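You operate a simulated robot arm through the tools that you are given. There is no shell and no other tool.

Carry out the task below with a simulated robot arm. There is one attempt and no reset: what you move stays moved.

## Task
Band the orange notes and put them in the black tray.
Fine: work at counter 23; switch the banding machine off after.

The check looks at the end state, three seconds after you hand in, the way a careful person would. Anything else that was tipped, shoved, dropped, spilled or broken makes it a failure.

## Robot
A 5-joint arm with a two-finger parallel gripper, fixed in place. Base frame: the origin is at the foot of the arm, x ahead of it, y to its left, z up; the work surface is at about z = 0.78. Units: m, degrees, N and s.
It reaches about 1.134 m from its shoulder. Its first joint turns from -149.0 to 149.0 degrees. Payload 1.57 kg.
Tool frame: the origin (TCP) lies between the finger pads and is the grasp point; the fingertips stand 0.03 m ahead of it; z points along the fingers, y is the line along which they close. The gripper opens to 0.11 m. The fingers are 0.024 m wide and 0.012 m thick; the gripper's body (0.048 by 0.112 m) begins 0.078 m behind the TCP.
Orientation is that of the tool frame in the base frame, as a unit quaternion [w, x, y, z]. With the fingers straight down and closing along the base's y, the tool's x points along the base's -x, its y along +y and its z along -z.

## Interface
- The arm moves only by the tool apply_moves. Its argument "targets" is a list of rows, each an object of numbers (a shift or turn left out is 0, a gripper value left out holds the last): "rx", "ry", "rz": the turn, a rotation vector about the base's x, y, z in degrees; "tx", "ty", "tz": the shift along the base's x, y, z in m; "fingers": the closure in counts, from 0 (fully open) to 255 (shut). In form: [{"rx": .., "ry": .., "rz": .., "tx": .., "ty": .., "tz": .., "fingers": ..}, ...]. A call has 1 to 20 rows; each row shifts and turns the commanded pose from where the row before left it. A row lasts 0.2 s, in which the tool goes at most 0.05 m and 8.6 degrees; a call with a longer step from one row to the next is refused whole, and so is a gripper value outside its range. A pose out of reach is approached as far as the arm can. The call stops where the force on the tool passes 40 N (or 10 N more than at its start, if that is more) or the arm is blocked; 0.2 s more then pass. Each finger travels about 0.153 m/s and halts on what it meets, pressing with about 22 N; the grip force reading is that of the motor and also rises with nothing between the fingers. The clock runs only during rows and for 0.2 s after the last one: add rows that do not move to give the fingers time. It gives the time, the measured TCP pose, the force on the tool (base axes), the opening and the grip force at its end, in the units of the frame above (readings bear some noise), with the torque about the TCP (base axes, N m) and any sound that the robot's microphone picked up, and new pictures: "show" is both (left out), scene, wrist or none.
- Cameras (640 x 400 px; columns grow to the right, rows downward): "scene" is fixed at [0.2203, 0.6479, 1.5894]; the picture's right is [-0.79, -0.61, 0.00], its down [-0.40, 0.53, -0.75] and it looks along [0.46, -0.60, -0.66] (base axes); focal length 355 px, centre (320, 200). "wrist" rides on the gripper at [0.07, 0.016, -0.141] in the tool frame; the picture's right is [-0.23, 0.97, 0.00], its down [-0.86, -0.20, -0.48] and it looks along [-0.47, -0.11, 0.88] (tool axes); focal length 222 px, centre (320, 200). There is no depth. A picture from a camera that has moved, and an enlarged one, comes with that camera's place and axes in the base frame and with its lens.
- lift_body(by): slides the trunk up (or, below 0, down) by that many m; the arm rides with it, the base frame stays. It gives what a move gives, with no picture.
- inspect(camera, box): a new picture of the part [left, top, right, bottom] of that camera's present view, enlarged. It takes no simulated time.
- finish_job(): hands the job in; it is judged then, once.

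Nothing tells you positions but the pictures and the camera data. Unless the task says otherwise, let go and move clear before handing in.

The tools are called after ">>>" as a command line: name --argument value ..., lists and objects as JSON in quotes. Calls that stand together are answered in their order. apply_moves: Moves the arm, as the interface text tells. Its arguments: {"type":"object","properties":{"targets":{"type":"array","items":{"type":"object","properties":{"rx":{"type":"number"},"ry":{"type":"number"},"rz":{"type":"number"},"tx":{"type":"number"},"ty":{"type":"number"},"tz":{"type":"number"},"fingers":{"type":"number"}}}},"show":{"type":"string","enum":["both","scene","wrist","none"]}},"required":["targets"]} The other tools are called the same way: lift_body (by) slides the trunk up or down; inspect (camera, box) takes an enlarged picture of a part of a camera's view; finish_job () hands the job in.

At the start:

```text
t: 0.0
eef_pos: [0.6773, 0.0666, 1.1885]
tcp_rot: [0.0, 0.0, 1.0, 0.0]
force: [0.2, 0.0, 0.3]
moment: [0.01, 0.0, -0.01]
grip_width: 0.1099
finger_force: 0.0
trunk travel left (down, up): [-0.921, 0.049]
```

scene: 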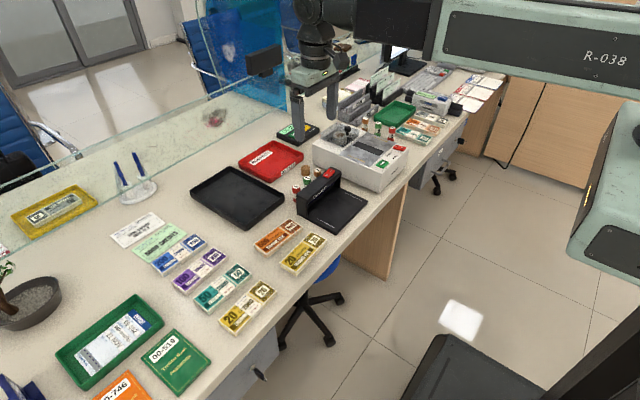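
wrist: 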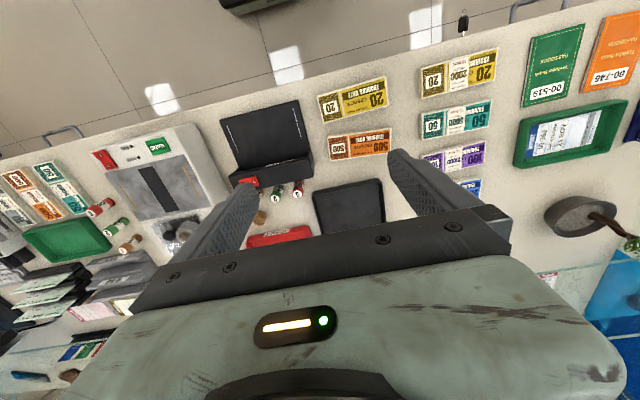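

I see a bank counter with several note bundles, a black tray, a red tray, and a black machine with a red switch that may be the bander, next to a larger grey and white machine. I'll enlarge parts of the views before moving anything.

>>> inspect --camera "scene" --box '[180, 120, 420, 270]'

>>> inspect --camera "scene" --box '[100, 200, 340, 350]'

>>> inspect --camera "scene" --box '[320, 50, 520, 175]'

>>> inspect --camera "wrist" --box '[200, 50, 520, 250]'

>>> inspect --camera "wrist" --box '[0, 110, 260, 270]'

```text
2.67 times, centred on (300, 195) of scene
camera zoom: at [0.2203, 0.6479, 1.5894], right [-0.79, -0.61, 0.0], down [-0.4, 0.53, -0.75], along [0.46, -0.6, -0.66], focal length 946 px, centre (373, 213)
```

zoom: 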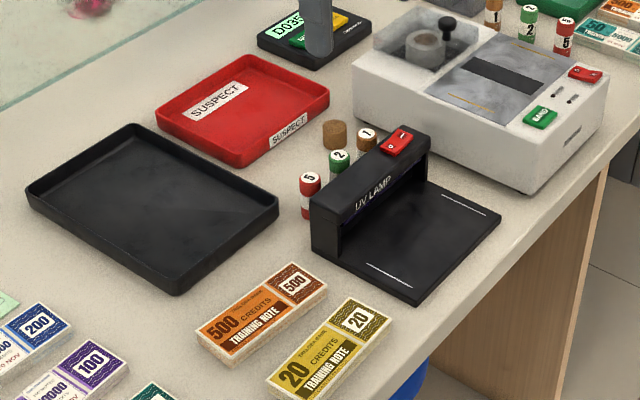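

```text
2.67 times, centred on (220, 275) of scene
camera zoom: at [0.2203, 0.6479, 1.5894], right [-0.79, -0.61, 0.0], down [-0.4, 0.53, -0.75], along [0.46, -0.6, -0.66], focal length 946 px, centre (587, 0)
```

zoom: 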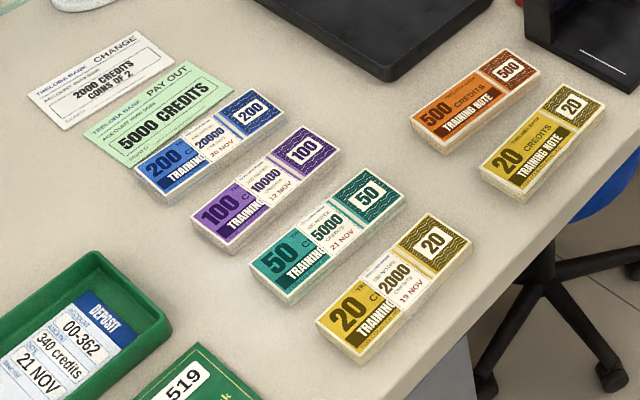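

```text
3.20 times, centred on (420, 112) of scene
camera zoom: at [0.2203, 0.6479, 1.5894], right [-0.79, -0.61, 0.0], down [-0.4, 0.53, -0.75], along [0.46, -0.6, -0.66], focal length 1135 px, centre (0, 480)
```

zoom: 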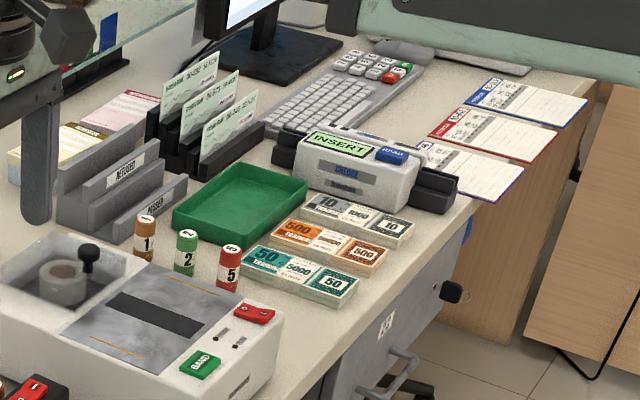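

```text
2.00 times, centred on (360, 150) of wrist
camera zoom: at [0.6072, 0.0814, 1.3298], right [0.23, 0.97, 0.0], down [0.86, -0.2, 0.48], along [0.47, -0.11, -0.88], focal length 444 px, centre (240, 300)
```

zoom: 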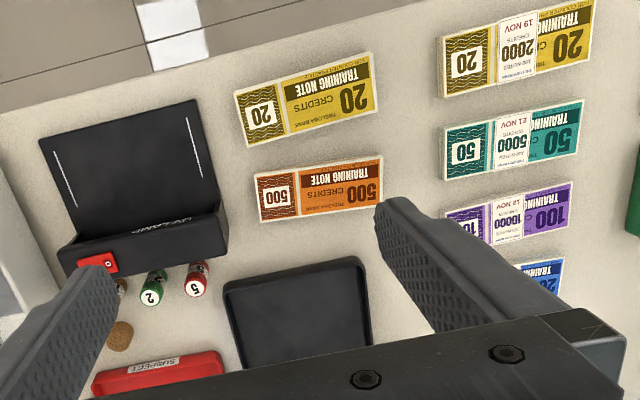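

```text
2.46 times, centred on (130, 190) of wrist
camera zoom: at [0.6072, 0.0814, 1.3298], right [0.23, 0.97, 0.0], down [0.86, -0.2, 0.48], along [0.47, -0.11, -0.88], focal length 547 px, centre (788, 225)
```

zoom: 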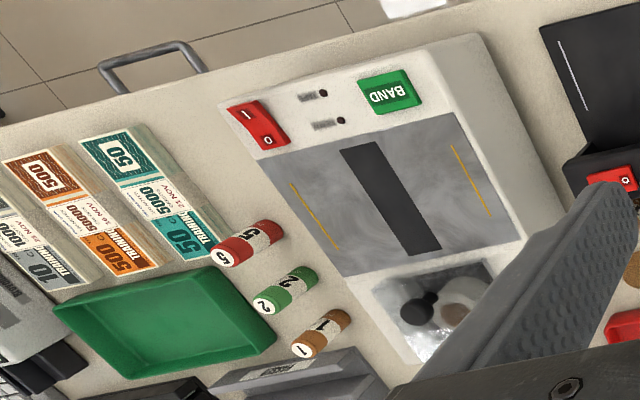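

The grey-white machine has a green BAND button and a red rocker, so it looks like the bander; the other one is marked "UV LAMP". I still need to find out what marks counter 23, so I'll check the signs and labels.

>>> inspect --camera "scene" --box '[400, 120, 480, 170]'

>>> inspect --camera "scene" --box '[200, 310, 320, 385]'

>>> inspect --camera "scene" --box '[240, 30, 400, 130]'

>>> inspect --camera "scene" --box '[0, 80, 200, 205]'

>>> inspect --camera "scene" --box '[0, 250, 240, 400]'

>>> inspect --camera "scene" --box '[305, 120, 415, 195]'

>>> inspect --camera "wrist" --box '[80, 115, 240, 215]'

>>> inspect --camera "wrist" --box '[0, 230, 160, 390]'

```text
8.00 times, centred on (440, 145) of scene
camera zoom: at [0.2203, 0.6479, 1.5894], right [-0.79, -0.61, 0.0], down [-0.4, 0.53, -0.75], along [0.46, -0.6, -0.66], focal length 2838 px, centre (-640, 640)
```

zoom: 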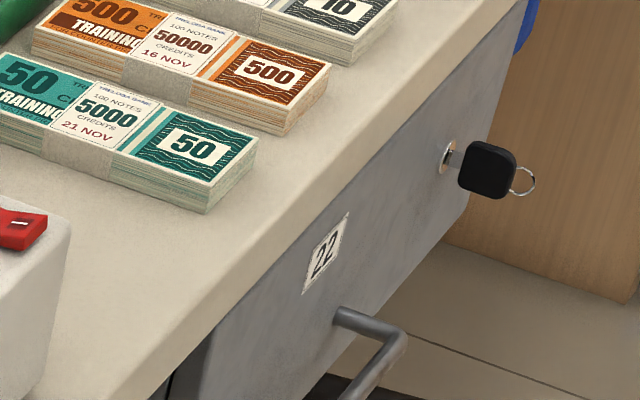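

```text
5.33 times, centred on (260, 348) of scene
camera zoom: at [0.2203, 0.6479, 1.5894], right [-0.79, -0.61, 0.0], down [-0.4, 0.53, -0.75], along [0.46, -0.6, -0.66], focal length 1892 px, centre (640, -587)
```

zoom: 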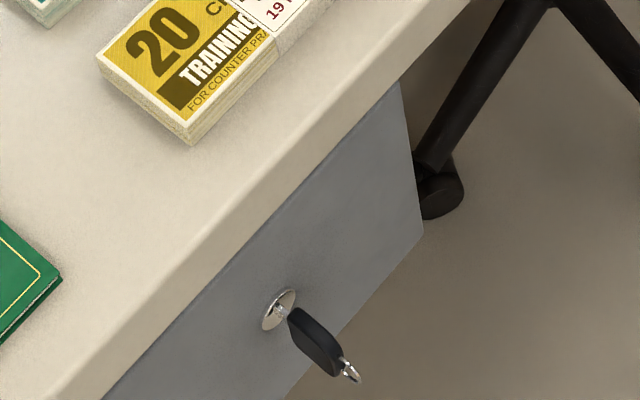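

```text
4.00 times, centred on (320, 80) of scene
camera zoom: at [0.2203, 0.6479, 1.5894], right [-0.79, -0.61, 0.0], down [-0.4, 0.53, -0.75], along [0.46, -0.6, -0.66], focal length 1419 px, centre (320, 680)
```

zoom: 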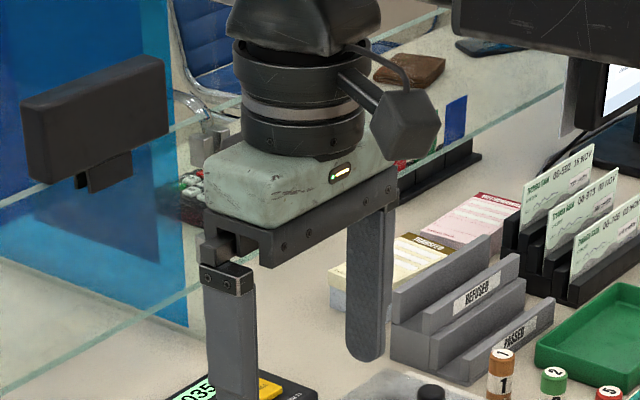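

```text
3.20 times, centred on (100, 142) of scene
camera zoom: at [0.2203, 0.6479, 1.5894], right [-0.79, -0.61, 0.0], down [-0.4, 0.53, -0.75], along [0.46, -0.6, -0.66], focal length 1135 px, centre (1024, 384)
```

zoom: 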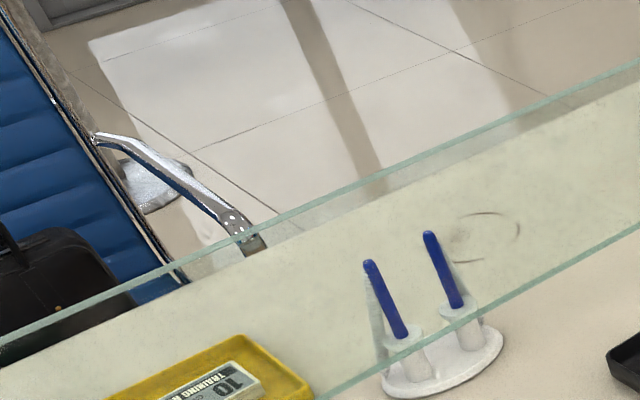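

```text
2.67 times, centred on (120, 325) of scene
camera zoom: at [0.2203, 0.6479, 1.5894], right [-0.79, -0.61, 0.0], down [-0.4, 0.53, -0.75], along [0.46, -0.6, -0.66], focal length 946 px, centre (853, -133)
```

zoom: 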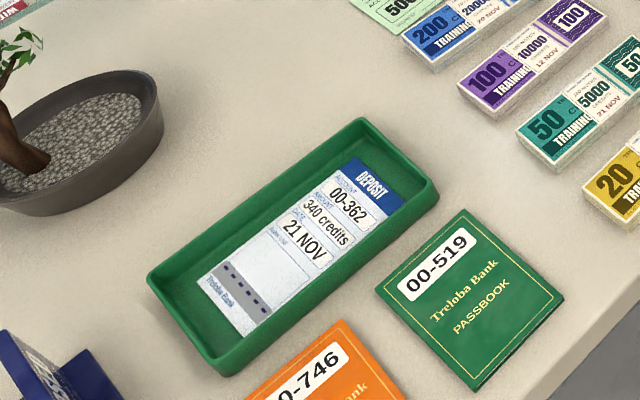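

```text
5.33 times, centred on (360, 158) of scene
camera zoom: at [0.2203, 0.6479, 1.5894], right [-0.79, -0.61, 0.0], down [-0.4, 0.53, -0.75], along [0.46, -0.6, -0.66], focal length 1892 px, centre (107, 427)
```

zoom: 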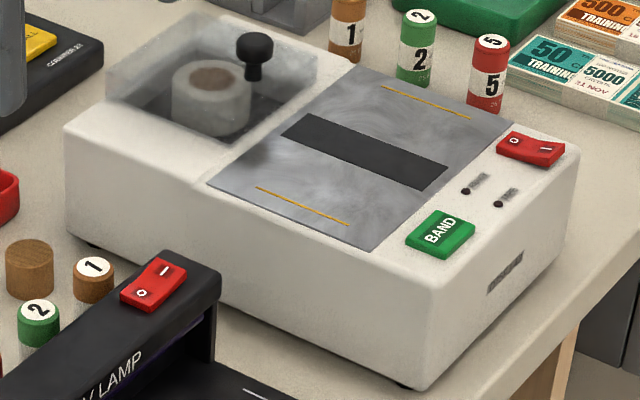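

```text
4.00 times, centred on (160, 165) of wrist
camera zoom: at [0.6072, 0.0814, 1.3298], right [0.23, 0.97, 0.0], down [0.86, -0.2, 0.48], along [0.47, -0.11, -0.88], focal length 888 px, centre (960, 340)
```

zoom: 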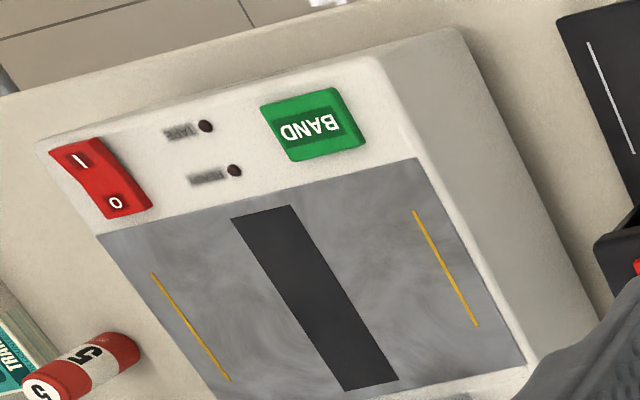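

```text
2.50 times, centred on (80, 310) of wrist
camera zoom: at [0.6072, 0.0814, 1.3298], right [0.23, 0.97, 0.0], down [0.86, -0.2, 0.48], along [0.47, -0.11, -0.88], focal length 555 px, centre (920, -75)
```

zoom: 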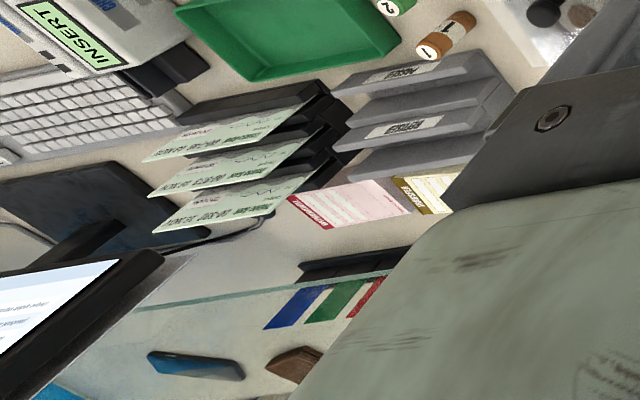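

Using both views, I put the bander's BAND button at about (0.648, -0.259, 0.889) and its rocker at about (0.65, -0.383). The rocker's 0 end is down and both lamps are dark, so it is off. The plate centre is near (0.736, -0.313), and the loose orange 500 bundle is near (0.765, 0.143). I'll move above the bundle with the gripper turned 90° for a closer look, which also uncovers the sign behind.

>>> apply_moves --targets '[{"tx": 0.008, "ty": 0.0069, "tz": -0.008, "rz": -8.18}, {"tx": 0.008, "ty": 0.0069, "tz": -0.008, "rz": -8.18}, {"tx": 0.008, "ty": 0.0069, "tz": -0.008, "rz": -8.18}, {"tx": 0.008, "ty": 0.0069, "tz": -0.008, "rz": -8.18}, {"tx": 0.008, "ty": 0.0069, "tz": -0.008, "rz": -8.18}, {"tx": 0.008, "ty": 0.0069, "tz": -0.008, "rz": -8.18}, {"tx": 0.008, "ty": 0.0069, "tz": -0.008, "rz": -8.18}, {"tx": 0.008, "ty": 0.0069, "tz": -0.008, "rz": -8.18}, {"tx": 0.008, "ty": 0.0069, "tz": -0.008, "rz": -8.18}, {"tx": 0.008, "ty": 0.0069, "tz": -0.008, "rz": -8.18}, {"tx": 0.008, "ty": 0.0069, "tz": -0.008, "rz": -8.2}, {"tx": 0, "ty": 0, "tz": 0}]' --show "both"

```text
t: 2.6
eef_pos: [0.7661, 0.1418, 1.1878]
tcp_rot: [0.0, 0.708, 0.707, 0.0]
force: [0.6, 0.3, -0.1]
moment: [-0.03, -0.03, 0.0]
grip_width: 0.1102
finger_force: 0.1
out of reach, approached as far as the arm can: row 1, 2, 3, 4, 5, 6, 7, 8, 9, 10, 11
trunk travel left (down, up): [-0.921, 0.049]
camera wrist: at [0.7817, 0.2112, 1.3298], right [0.97, -0.23, 0.0], down [-0.2, -0.85, 0.48], along [-0.11, -0.47, -0.88], focal length 222 px, centre (320, 200)
```

scene: 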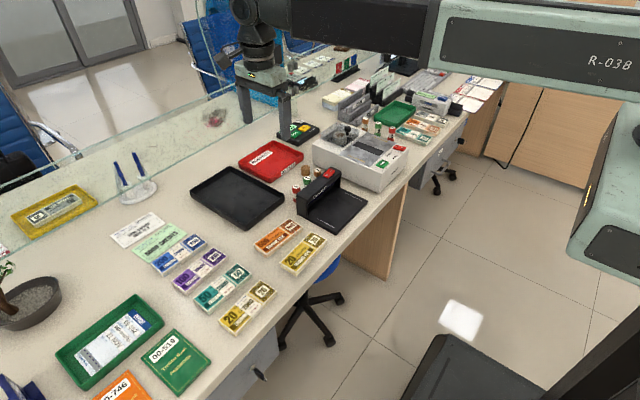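
wrist: 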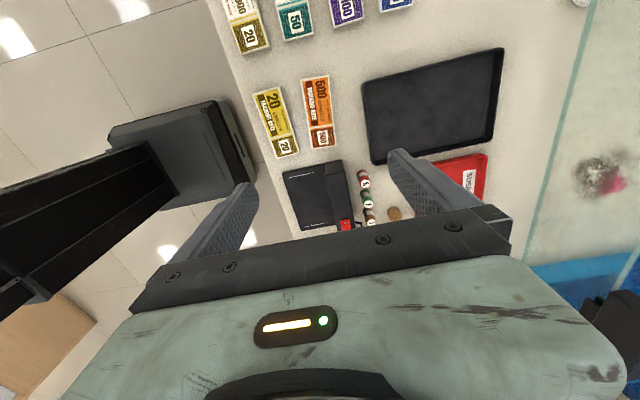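

The sideways move worked, but the arm couldn't go lower: z stayed at 1.188, so height will have to come from the trunk. I'll read the uncovered sign and take a close look at the bundle.

>>> inspect --camera "scene" --box '[268, 112, 332, 152]'

>>> inspect --camera "wrist" --box '[240, 60, 400, 160]'

>>> inspect --camera "scene" --box '[240, 205, 340, 285]'

>>> inspect --camera "scene" --box '[420, 0, 640, 140]'

```text
10.00 times, centred on (300, 132) of scene
camera zoom: at [0.2203, 0.6479, 1.5894], right [-0.79, -0.61, 0.0], down [-0.4, 0.53, -0.75], along [0.46, -0.6, -0.66], focal length 3547 px, centre (520, 880)
```

zoom: 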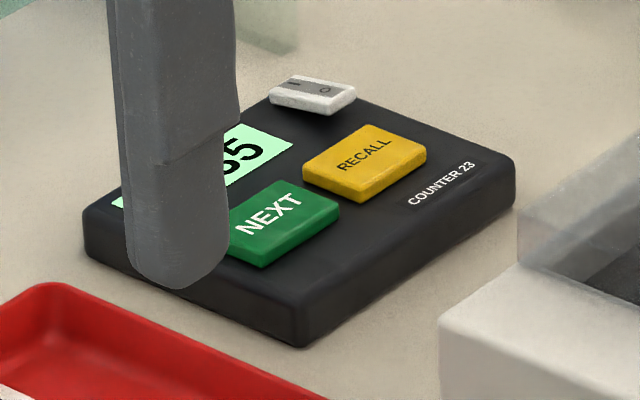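

```text
4.00 times, centred on (320, 110) of wrist
camera zoom: at [0.7817, 0.2112, 1.3298], right [0.97, -0.23, 0.0], down [-0.2, -0.85, 0.48], along [-0.11, -0.47, -0.88], focal length 888 px, centre (320, 560)
```

zoom: 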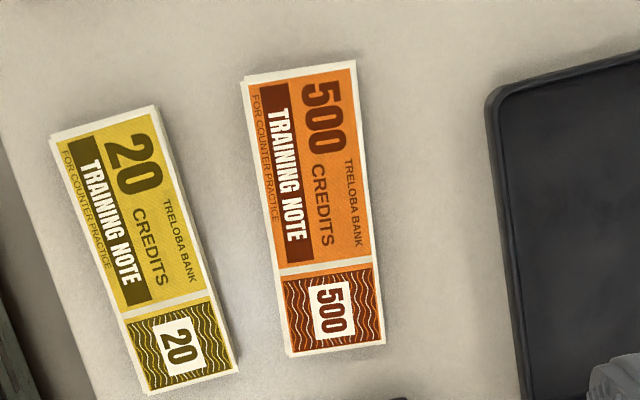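

```text
5.00 times, centred on (290, 245) of scene
camera zoom: at [0.2203, 0.6479, 1.5894], right [-0.79, -0.61, 0.0], down [-0.4, 0.53, -0.75], along [0.46, -0.6, -0.66], focal length 1774 px, centre (470, -25)
```

zoom: 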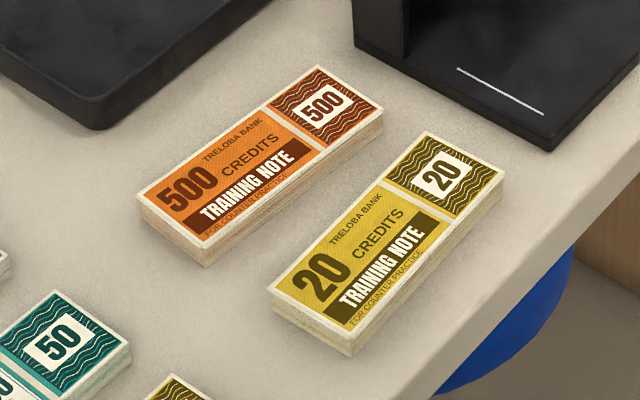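

```text
2.86 times, centred on (530, 70) of scene
camera zoom: at [0.2203, 0.6479, 1.5894], right [-0.79, -0.61, 0.0], down [-0.4, 0.53, -0.75], along [0.46, -0.6, -0.66], focal length 1014 px, centre (-280, 571)
```

zoom: 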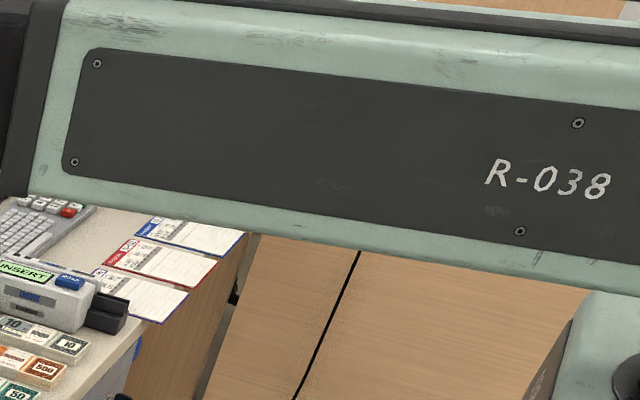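

The sign reads "COUNTER 23" beside the red and black trays, and the drawer by the other banded orange bundle is marked 22. So the loose orange 500 bundle here is the right one. I'll lower the trunk a little and check how the arm follows.

>>> lift_body --by -0.1

```text
t: 3.9
eef_pos: [0.7656, 0.1418, 1.0882]
tcp_rot: [0.0, 0.707, 0.707, 0.001]
force: [0.8, 0.0, 0.3]
moment: [0.02, 0.02, 0.01]
grip_width: 0.11
finger_force: 0.0
trunk travel left (down, up): [-0.821, 0.149]
```

The trunk carries the arm straight down. I'll test whether the arm itself can change z with a small upward step, and check the links in the picture.

>>> apply_moves --targets '[{"tz": 0.01}, {"tz": 0}]' --show "both"

```text
t: 4.5
eef_pos: [0.7645, 0.1413, 1.0882]
tcp_rot: [0.0, 0.707, 0.707, 0.0]
force: [0.4, -0.3, 0.6]
moment: [0.01, 0.02, -0.03]
grip_width: 0.11
finger_force: 0.1
out of reach, approached as far as the arm can: row 1
trunk travel left (down, up): [-0.821, 0.149]
camera wrist: at [0.7816, 0.211, 1.2298], right [0.97, -0.23, 0.0], down [-0.2, -0.86, 0.48], along [-0.11, -0.47, -0.88], focal length 222 px, centre (320, 200)
```

scene: 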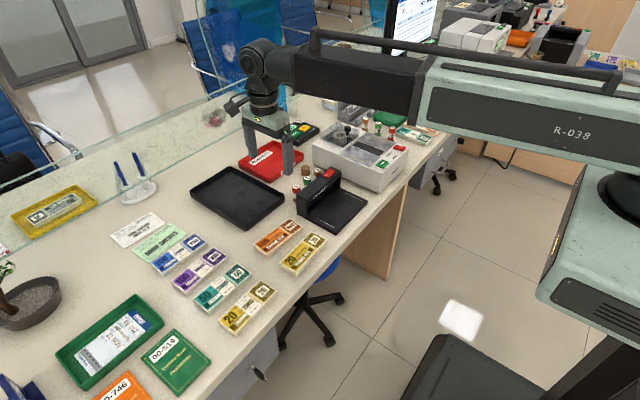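
wrist: 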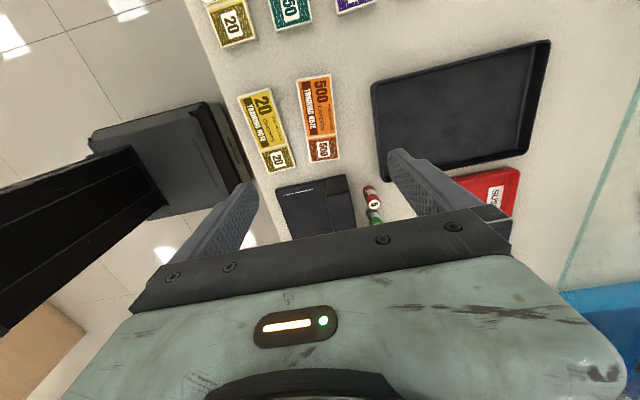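

The arm is a horizontal telescoping beam, so height comes only from the trunk, and I'll keep tz at 0 from now on. I'll take close views of the bundle to fix its exact pose and thickness.

>>> inspect --camera "wrist" --box '[256, 60, 384, 180]'

>>> inspect --camera "scene" --box '[245, 210, 309, 260]'

>>> inspect --camera "wrist" --box '[360, 30, 560, 190]'

```text
3.33 times, centred on (320, 120) of wrist
camera zoom: at [0.7816, 0.211, 1.2298], right [0.97, -0.23, 0.0], down [-0.2, -0.86, 0.48], along [-0.11, -0.47, -0.88], focal length 740 px, centre (320, 467)
```

zoom: 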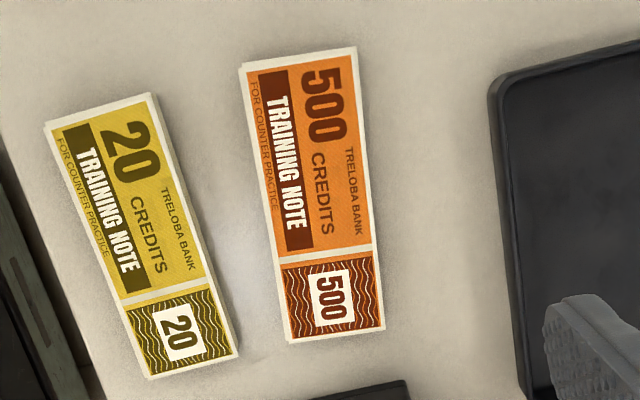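

```text
8.00 times, centred on (277, 235) of scene
camera zoom: at [0.2203, 0.6479, 1.5894], right [-0.79, -0.61, 0.0], down [-0.4, 0.53, -0.75], along [0.46, -0.6, -0.66], focal length 2838 px, centre (664, -80)
```

zoom: 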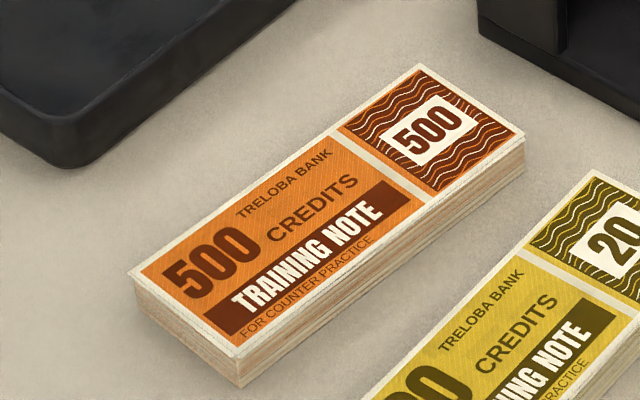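

```text
2.50 times, centred on (460, 110) of wrist
camera zoom: at [0.7816, 0.211, 1.2298], right [0.97, -0.23, 0.0], down [-0.2, -0.86, 0.48], along [-0.11, -0.47, -0.88], focal length 555 px, centre (-30, 425)
```

zoom: 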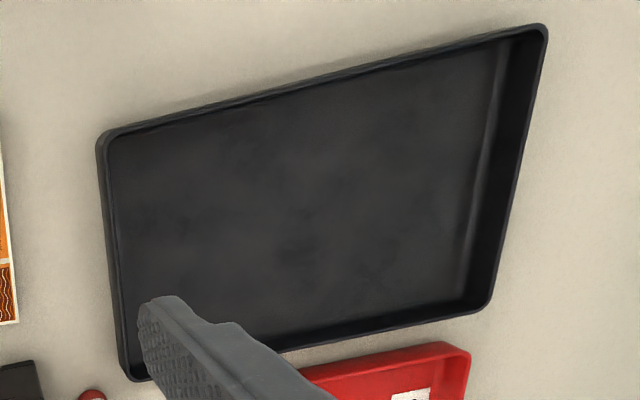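

The bundle's top face is centred at (0.765, 0.142, 0.80), about 0.148 × 0.058 × 0.02 m and turned about -4.8° from y. The gripper is right above it. The yellow bundle is only 4 cm away, so I'll turn to match and narrow the opening to about 8 cm before going down.

>>> apply_moves --targets '[{"rz": -4.8, "fingers": 70}, {}, {}]' --show "none"

```text
t: 5.3
eef_pos: [0.7641, 0.1419, 1.0878]
tcp_rot: [-0.001, 0.736, 0.677, -0.001]
force: [0.3, -0.6, 0.1]
moment: [0.01, -0.05, 0.0]
grip_width: 0.0796
finger_force: 0.0
trunk travel left (down, up): [-0.821, 0.149]
```

The turn and opening came out right: width 0.0796 and yaw -4.8°. I'll lower most of the way and check the alignment before going between the bundles.

>>> lift_body --by -0.21

>>> apply_moves --targets '[{}]' --show "both"

>>> inspect --camera "scene" --box '[220, 190, 340, 290]'

>>> inspect --camera "wrist" --box '[200, 60, 460, 260]'

```text
t: 7.6
eef_pos: [0.7656, 0.1415, 0.8782]
tcp_rot: [0.0, 0.736, 0.677, 0.0]
force: [0.3, -0.1, 0.7]
moment: [-0.01, -0.02, -0.01]
grip_width: 0.0799
finger_force: 0.0
trunk travel left (down, up): [-0.611, 0.359]
```

```text
t: 8.0
eef_pos: [0.7655, 0.1427, 0.8781]
tcp_rot: [0.0, 0.736, 0.677, -0.001]
force: [0.6, 0.9, -0.4]
moment: [0.0, -0.02, 0.01]
grip_width: 0.0797
finger_force: 0.0
trunk travel left (down, up): [-0.611, 0.359]
camera wrist: at [0.7872, 0.2098, 1.0198], right [0.95, -0.31, 0.0], down [-0.27, -0.84, 0.48], along [-0.15, -0.46, -0.88], focal length 222 px, centre (320, 200)
```

scene: 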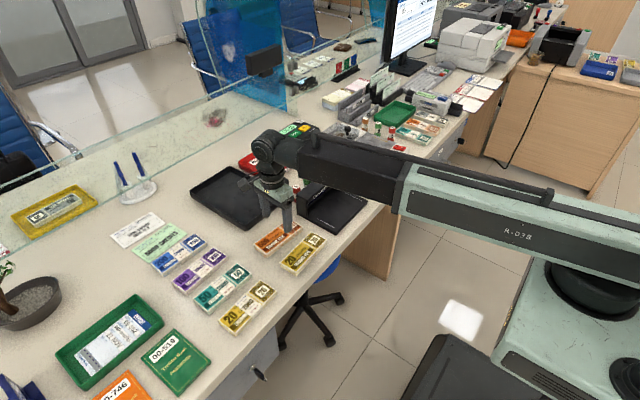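
wrist: 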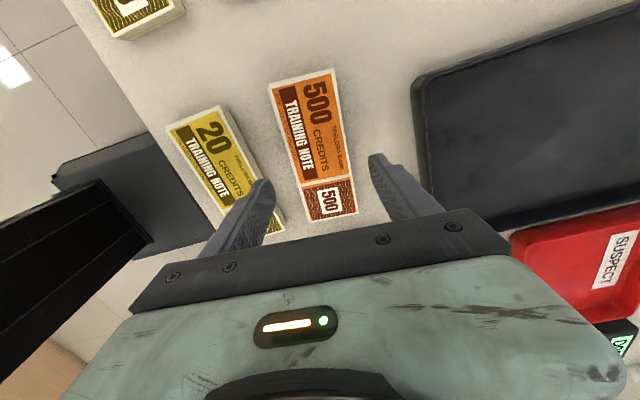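

```text
4.00 times, centred on (280, 240) of scene
camera zoom: at [0.2203, 0.6479, 1.5894], right [-0.79, -0.61, 0.0], down [-0.4, 0.53, -0.75], along [0.46, -0.6, -0.66], focal length 1419 px, centre (480, 40)
```

zoom: 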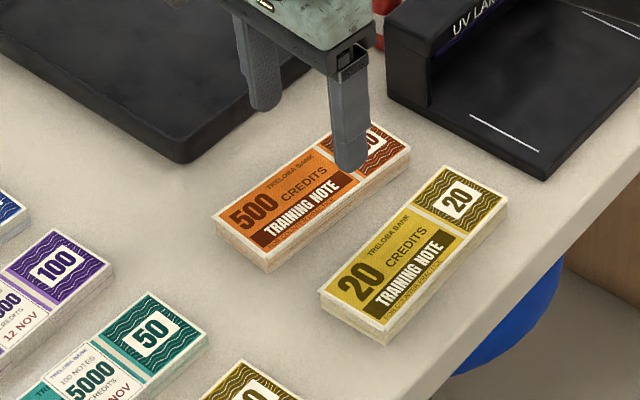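

```text
2.00 times, centred on (330, 160) of wrist
camera zoom: at [0.7872, 0.2098, 1.0198], right [0.95, -0.31, 0.0], down [-0.27, -0.84, 0.48], along [-0.15, -0.46, -0.88], focal length 444 px, centre (300, 280)
```

zoom: 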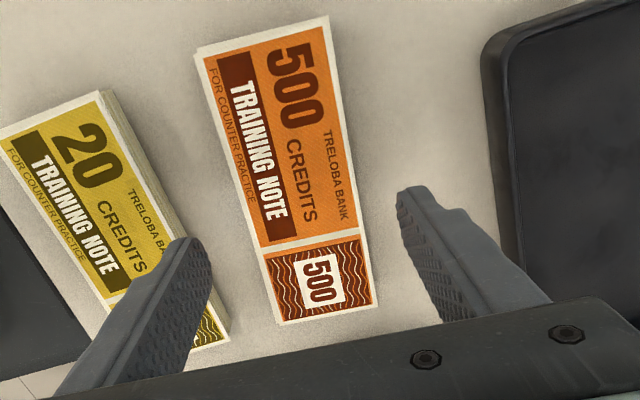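

The fingers straddle the bundle evenly; my repeat estimate puts its centre at (0.765, 0.143) with the TCP at (0.7655, 0.142). I'll lower so the fingertips sit about 5 mm above the counter, then close.

>>> lift_body --by -0.063

>>> inspect --camera "scene" --box '[220, 190, 340, 290]'

>>> inspect --camera "wrist" --box '[200, 40, 460, 260]'

```text
t: 9.0
eef_pos: [0.7649, 0.1423, 0.8163]
tcp_rot: [0.0, 0.736, 0.677, 0.001]
force: [-0.4, 0.3, -1.1]
moment: [-0.01, -0.01, 0.01]
grip_width: 0.0797
finger_force: 0.1
trunk travel left (down, up): [-0.548, 0.422]
```

```text
4.00 times, centred on (280, 240) of scene
camera zoom: at [0.2203, 0.6479, 1.5894], right [-0.79, -0.61, 0.0], down [-0.4, 0.53, -0.75], along [0.46, -0.6, -0.66], focal length 1419 px, centre (480, 40)
```

zoom: 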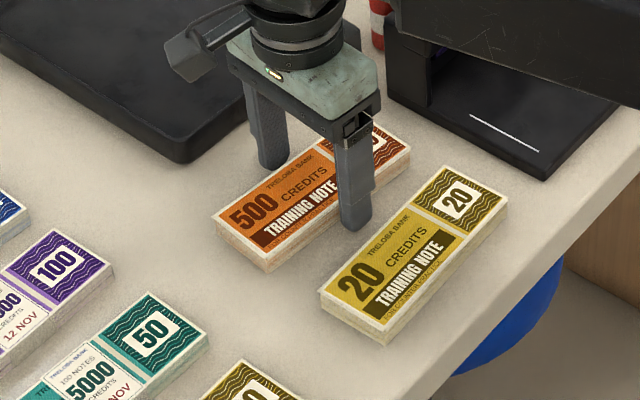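

```text
1.82 times, centred on (330, 150) of wrist
camera zoom: at [0.7871, 0.2098, 0.9568], right [0.95, -0.31, 0.0], down [-0.27, -0.84, 0.48], along [-0.15, -0.46, -0.88], focal length 404 px, centre (302, 291)
```

zoom: 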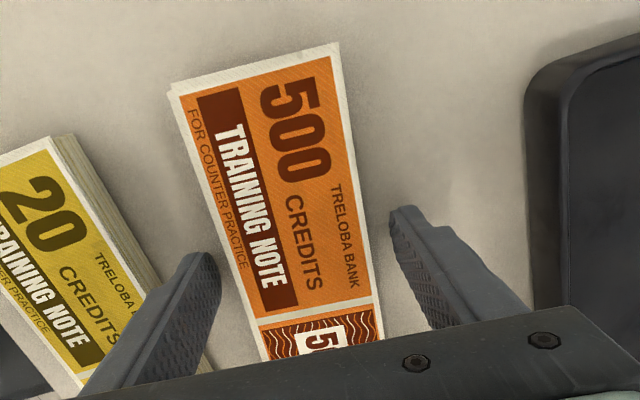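

The fingers are down on both sides with clear space to the yellow bundle. Closing on the orange bundle now.

>>> apply_moves --targets '[{"fingers": 255}, {}, {}, {}]' --show "wrist"

```text
t: 10.0
eef_pos: [0.7652, 0.1423, 0.8142]
tcp_rot: [0.0, 0.736, 0.677, 0.0]
force: [0.6, 0.2, -0.2]
moment: [-0.01, -0.03, 0.0]
grip_width: 0.0594
finger_force: 22.0
trunk travel left (down, up): [-0.548, 0.422]
camera wrist: at [0.7872, 0.2098, 0.9568], right [0.95, -0.31, 0.0], down [-0.27, -0.84, 0.48], along [-0.15, -0.46, -0.88], focal length 222 px, centre (320, 200)
```

wrist: 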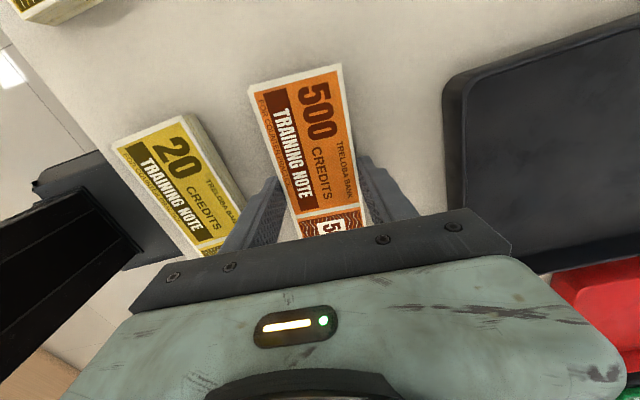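

I have the bundle at a width of 0.0594 with 22 N. I'll lift it clear of everything.

>>> lift_body --by 0.22

>>> apply_moves --targets '[{}]' --show "both"

>>> inspect --camera "scene" --box '[220, 110, 420, 280]'

```text
t: 12.3
eef_pos: [0.7645, 0.1426, 1.0356]
tcp_rot: [-0.001, 0.736, 0.677, 0.0]
force: [0.4, -0.1, 1.0]
moment: [-0.03, 0.01, -0.02]
grip_width: 0.0001
finger_force: 21.0
trunk travel left (down, up): [-0.768, 0.202]
```

```text
t: 12.7
eef_pos: [0.7663, 0.1428, 1.0353]
tcp_rot: [0.0, 0.736, 0.677, -0.001]
force: [0.0, 0.2, 0.1]
moment: [-0.01, 0.03, -0.01]
grip_width: 0.0003
finger_force: 21.2
trunk travel left (down, up): [-0.768, 0.202]
camera wrist: at [0.7872, 0.2098, 1.1767], right [0.95, -0.31, 0.0], down [-0.27, -0.84, 0.48], along [-0.15, -0.46, -0.88], focal length 222 px, centre (320, 200)
```

scene: 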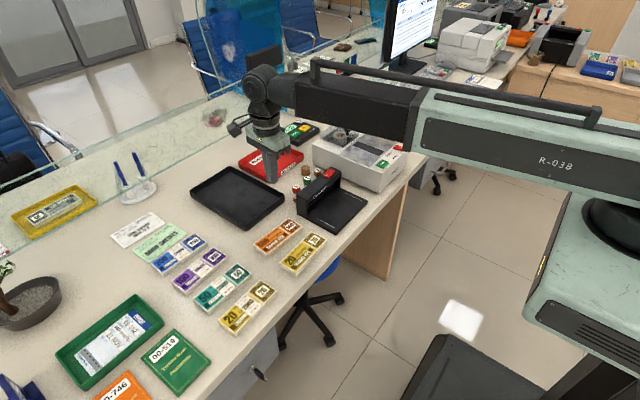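
wrist: 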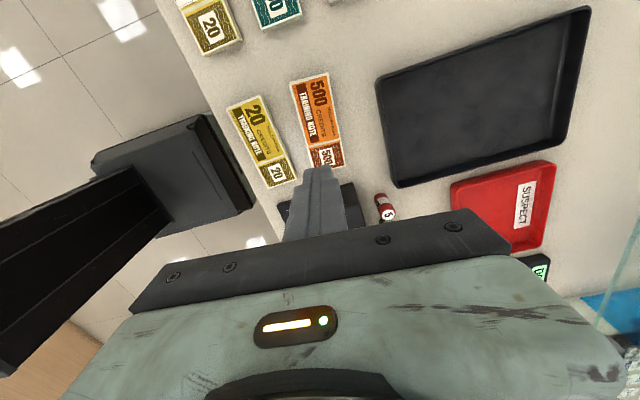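

```text
2.35 times, centred on (320, 195) of scene
camera zoom: at [0.2203, 0.6479, 1.5894], right [-0.79, -0.61, 0.0], down [-0.4, 0.53, -0.75], along [0.46, -0.6, -0.66], focal length 835 px, centre (320, 212)
```

zoom: 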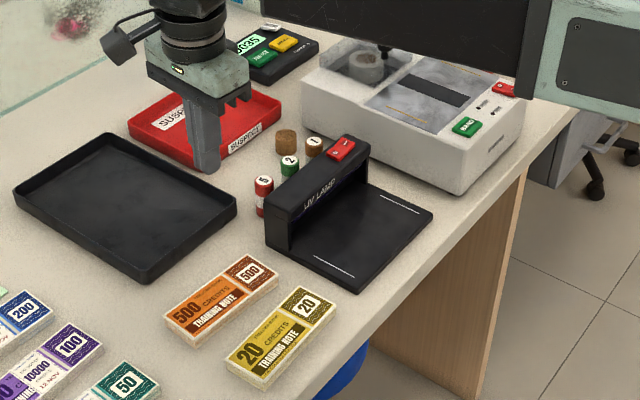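

The bundle slipped out: the fingers are fully shut and it appears to be still lying near its old place. I'll look closely at whether it moved or spread before trying again.

>>> inspect --camera "wrist" --box '[220, 60, 380, 200]'

>>> inspect --camera "scene" --box '[245, 210, 309, 260]'

```text
2.86 times, centred on (300, 130) of wrist
camera zoom: at [0.7872, 0.2098, 1.1767], right [0.95, -0.31, 0.0], down [-0.27, -0.84, 0.48], along [-0.15, -0.46, -0.88], focal length 635 px, centre (377, 400)
```

zoom: 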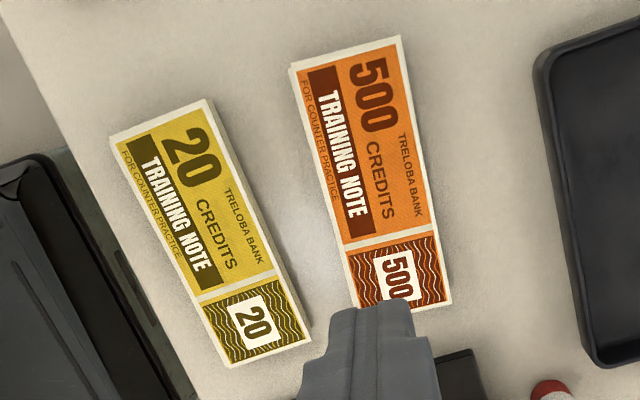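

```text
8.00 times, centred on (277, 235) of scene
camera zoom: at [0.2203, 0.6479, 1.5894], right [-0.79, -0.61, 0.0], down [-0.4, 0.53, -0.75], along [0.46, -0.6, -0.66], focal length 2838 px, centre (664, -80)
```

zoom: 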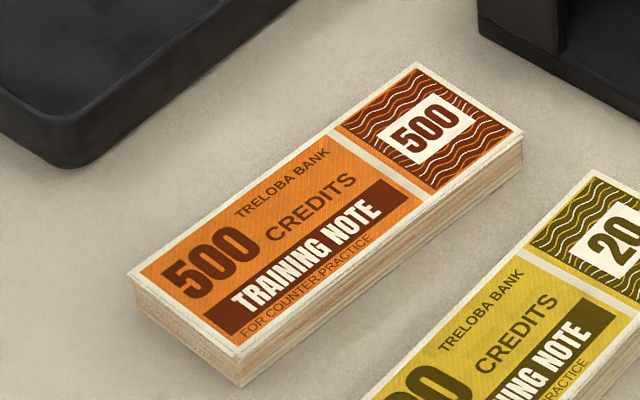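

The bundle moved by only about a millimetre and is still neat, so the first grip was simply too shallow. I'll reopen to 8 cm, go back down, and then go lower in small steps until the fingertips are nearly touching the counter.

>>> apply_moves --targets '[{"fingers": 70}, {}, {}, {}]' --show "none"

>>> lift_body --by -0.215

>>> lift_body --by -0.006

>>> inspect --camera "scene" --box '[240, 200, 320, 260]'

>>> inspect --camera "wrist" --box '[200, 40, 460, 260]'

```text
t: 13.7
eef_pos: [0.765, 0.1415, 1.0353]
tcp_rot: [0.001, 0.736, 0.677, -0.001]
force: [0.7, 0.3, -0.5]
moment: [0.0, 0.01, 0.0]
grip_width: 0.0799
finger_force: 0.0
trunk travel left (down, up): [-0.768, 0.202]
```

```text
t: 16.0
eef_pos: [0.7652, 0.1417, 0.8194]
tcp_rot: [0.0, 0.736, 0.677, 0.001]
force: [-0.7, 0.2, -0.3]
moment: [0.04, 0.0, 0.03]
grip_width: 0.0797
finger_force: 0.1
trunk travel left (down, up): [-0.553, 0.417]
```

```text
t: 16.6
eef_pos: [0.7654, 0.1422, 0.8143]
tcp_rot: [0.001, 0.737, 0.676, 0.0]
force: [-0.5, 0.0, 0.1]
moment: [-0.02, 0.01, 0.04]
grip_width: 0.0798
finger_force: 0.1
trunk travel left (down, up): [-0.547, 0.423]
```

```text
6.67 times, centred on (280, 230) of scene
camera zoom: at [0.2203, 0.6479, 1.5894], right [-0.79, -0.61, 0.0], down [-0.4, 0.53, -0.75], along [0.46, -0.6, -0.66], focal length 2365 px, centre (587, 0)
```

zoom: 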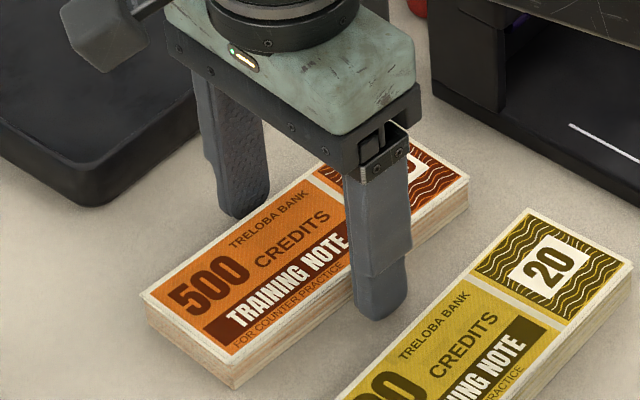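

```text
1.82 times, centred on (330, 150) of wrist
camera zoom: at [0.7872, 0.2098, 0.9557], right [0.95, -0.31, 0.0], down [-0.27, -0.84, 0.48], along [-0.15, -0.46, -0.88], focal length 404 px, centre (302, 291)
```

zoom: 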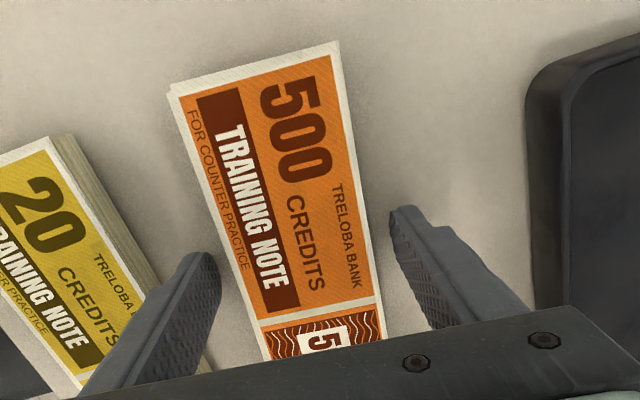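

The fingertips are at about z = 0.784, so there are a few millimetres left. I'll go 3 mm lower, checking the force.

>>> lift_body --by -0.002

>>> lift_body --by -0.001

```text
t: 17.1
eef_pos: [0.7654, 0.1425, 0.8131]
tcp_rot: [0.0, 0.737, 0.676, 0.0]
force: [-0.2, -0.2, -0.7]
moment: [0.01, 0.02, -0.02]
grip_width: 0.0798
finger_force: 0.2
trunk travel left (down, up): [-0.545, 0.425]
```

```text
t: 17.6
eef_pos: [0.767, 0.1424, 0.8109]
tcp_rot: [0.0, 0.736, 0.677, 0.0]
force: [-0.9, 0.2, -0.1]
moment: [-0.01, 0.02, 0.01]
grip_width: 0.0798
finger_force: 0.1
trunk travel left (down, up): [-0.544, 0.426]
```

No contact with the counter yet. I'll close and do a small 1 cm test lift.

>>> apply_moves --targets '[{"fingers": 255}, {}, {}, {}, {}]' --show "none"

>>> lift_body --by 0.01

>>> inspect --camera "scene" --box '[240, 200, 320, 260]'

>>> inspect --camera "wrist" --box '[200, 40, 460, 260]'

```text
t: 18.8
eef_pos: [0.766, 0.1426, 0.8109]
tcp_rot: [0.0, 0.735, 0.678, 0.0]
force: [0.2, 0.3, 0.7]
moment: [0.0, -0.04, 0.02]
grip_width: 0.0594
finger_force: 22.9
trunk travel left (down, up): [-0.544, 0.426]
```

```text
t: 19.4
eef_pos: [0.7655, 0.1423, 0.8214]
tcp_rot: [0.0, 0.736, 0.677, 0.0]
force: [0.6, 0.3, -0.7]
moment: [-0.02, 0.01, -0.01]
grip_width: 0.0594
finger_force: 22.0
trunk travel left (down, up): [-0.554, 0.416]
```

```text
6.67 times, centred on (280, 230) of scene
camera zoom: at [0.2203, 0.6479, 1.5894], right [-0.79, -0.61, 0.0], down [-0.4, 0.53, -0.75], along [0.46, -0.6, -0.66], focal length 2365 px, centre (587, 0)
```

zoom: 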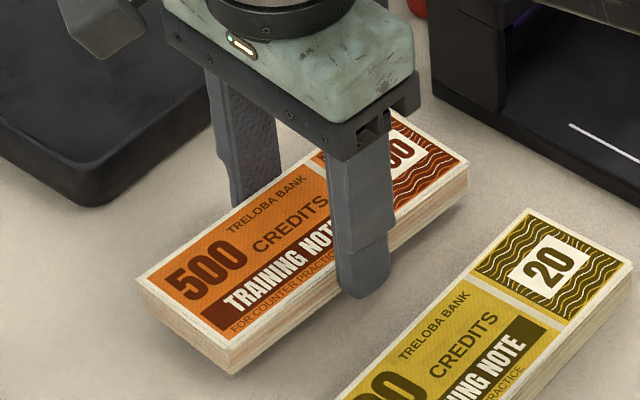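

```text
1.82 times, centred on (330, 150) of wrist
camera zoom: at [0.7873, 0.2098, 0.9627], right [0.95, -0.31, 0.0], down [-0.27, -0.84, 0.48], along [-0.15, -0.46, -0.88], focal length 404 px, centre (302, 291)
```

zoom: 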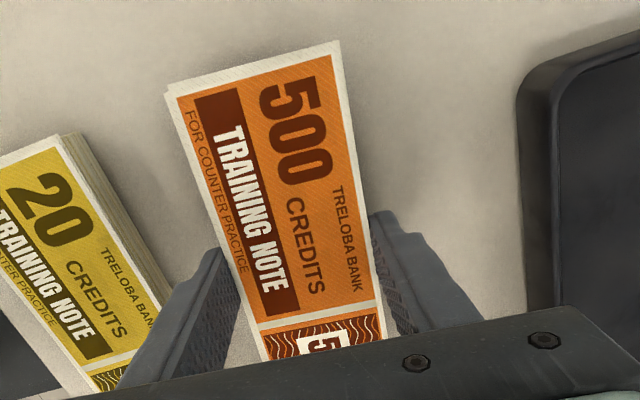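

This time the bundle rose with the fingers, with the width still at 0.0594. I'll keep lifting in small steps and watch for slip.

>>> lift_body --by 0.02

>>> inspect --camera "scene" --box '[240, 190, 320, 250]'

```text
t: 20.1
eef_pos: [0.7654, 0.1419, 0.841]
tcp_rot: [0.0, 0.737, 0.676, 0.0]
force: [0.4, 0.4, -1.3]
moment: [0.02, 0.0, 0.03]
grip_width: 0.0592
finger_force: 21.5
trunk travel left (down, up): [-0.574, 0.396]
```

```text
6.67 times, centred on (280, 220) of scene
camera zoom: at [0.2203, 0.6479, 1.5894], right [-0.79, -0.61, 0.0], down [-0.4, 0.53, -0.75], along [0.46, -0.6, -0.66], focal length 2365 px, centre (587, 67)
```

zoom: 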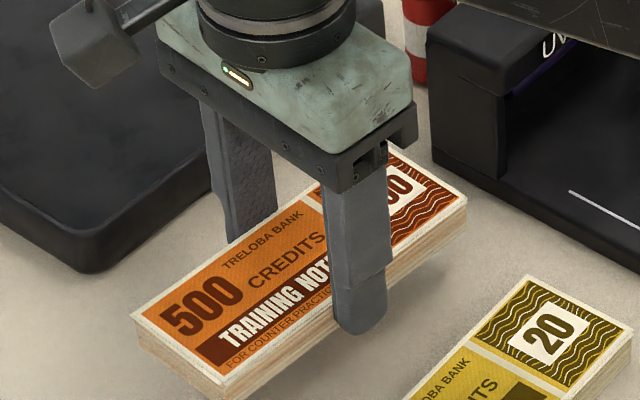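

It's holding and the bundle hangs level. Continuing up.

>>> lift_body --by 0.04

>>> inspect --camera "scene" --box '[240, 170, 320, 230]'

```text
t: 20.9
eef_pos: [0.7657, 0.1416, 0.8815]
tcp_rot: [0.0, 0.736, 0.676, 0.0]
force: [0.1, -0.1, -1.2]
moment: [0.01, 0.01, 0.01]
grip_width: 0.0591
finger_force: 21.4
trunk travel left (down, up): [-0.614, 0.356]
```

```text
6.67 times, centred on (280, 200) of scene
camera zoom: at [0.2203, 0.6479, 1.5894], right [-0.79, -0.61, 0.0], down [-0.4, 0.53, -0.75], along [0.46, -0.6, -0.66], focal length 2365 px, centre (587, 200)
```

zoom: 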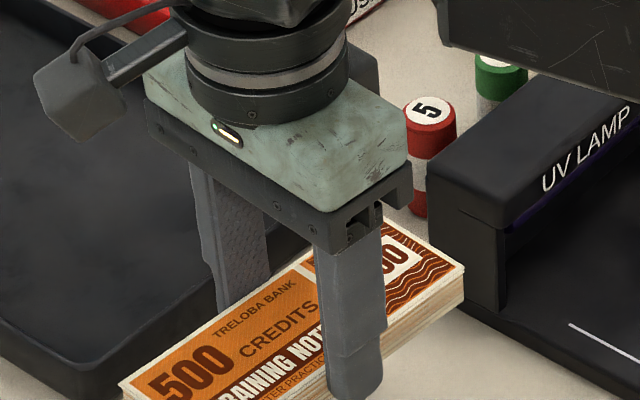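

I want to know whether the bundle is slowly creeping in the grip. I'll take a close picture, wait a moment, and compare.

>>> inspect --camera "scene" --box '[256, 195, 304, 225]'

>>> apply_moves --targets '[{}, {}, {}]' --show "none"

>>> inspect --camera "scene" --box '[256, 195, 304, 225]'

```text
13.33 times, centred on (280, 210) of scene
camera zoom: at [0.2203, 0.6479, 1.5894], right [-0.79, -0.61, 0.0], down [-0.4, 0.53, -0.75], along [0.46, -0.6, -0.66], focal length 4730 px, centre (853, 67)
```

zoom: 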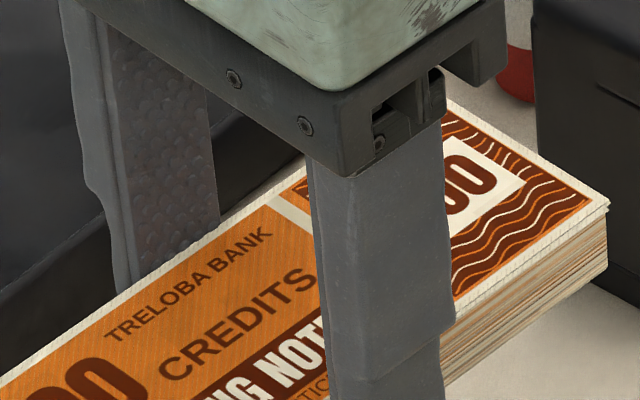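

```text
t: 21.7
eef_pos: [0.7664, 0.1424, 0.8819]
tcp_rot: [0.0, 0.736, 0.677, 0.0]
force: [0.1, 0.0, -1.2]
moment: [0.0, 0.0, -0.04]
grip_width: 0.0597
finger_force: 22.3
trunk travel left (down, up): [-0.614, 0.356]
```

```text
13.33 times, centred on (280, 210) of scene
camera zoom: at [0.2203, 0.6479, 1.5894], right [-0.79, -0.61, 0.0], down [-0.4, 0.53, -0.75], along [0.46, -0.6, -0.66], focal length 4730 px, centre (853, 67)
```

zoom: 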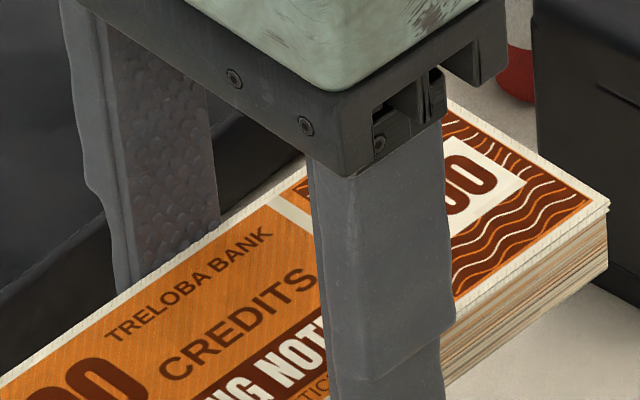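

There's no creep, so the grip is firm. I'll raise it to travel height (TCP about 1.02), well above the UV lamp and the bander's knob, which reaches z ≈ 0.94.

>>> lift_body --by 0.07

>>> lift_body --by 0.07

>>> inspect --camera "scene" --box '[220, 120, 340, 220]'

```text
t: 22.8
eef_pos: [0.7651, 0.1426, 0.9506]
tcp_rot: [0.001, 0.736, 0.677, 0.0]
force: [0.3, -0.1, -1.0]
moment: [-0.01, 0.01, -0.01]
grip_width: 0.0596
finger_force: 22.2
trunk travel left (down, up): [-0.684, 0.286]
```

```text
t: 23.9
eef_pos: [0.7667, 0.1421, 1.0206]
tcp_rot: [-0.001, 0.736, 0.677, 0.0]
force: [0.1, 0.0, -1.6]
moment: [0.01, 0.04, 0.0]
grip_width: 0.0592
finger_force: 21.5
trunk travel left (down, up): [-0.754, 0.216]
```

```text
4.00 times, centred on (280, 170) of scene
camera zoom: at [0.2203, 0.6479, 1.5894], right [-0.79, -0.61, 0.0], down [-0.4, 0.53, -0.75], along [0.46, -0.6, -0.66], focal length 1419 px, centre (480, 320)
```

zoom: 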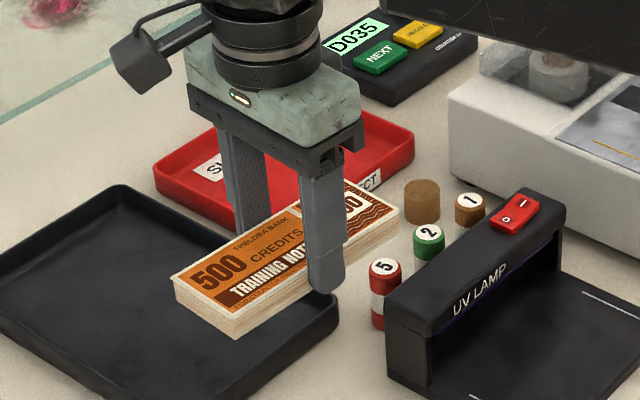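

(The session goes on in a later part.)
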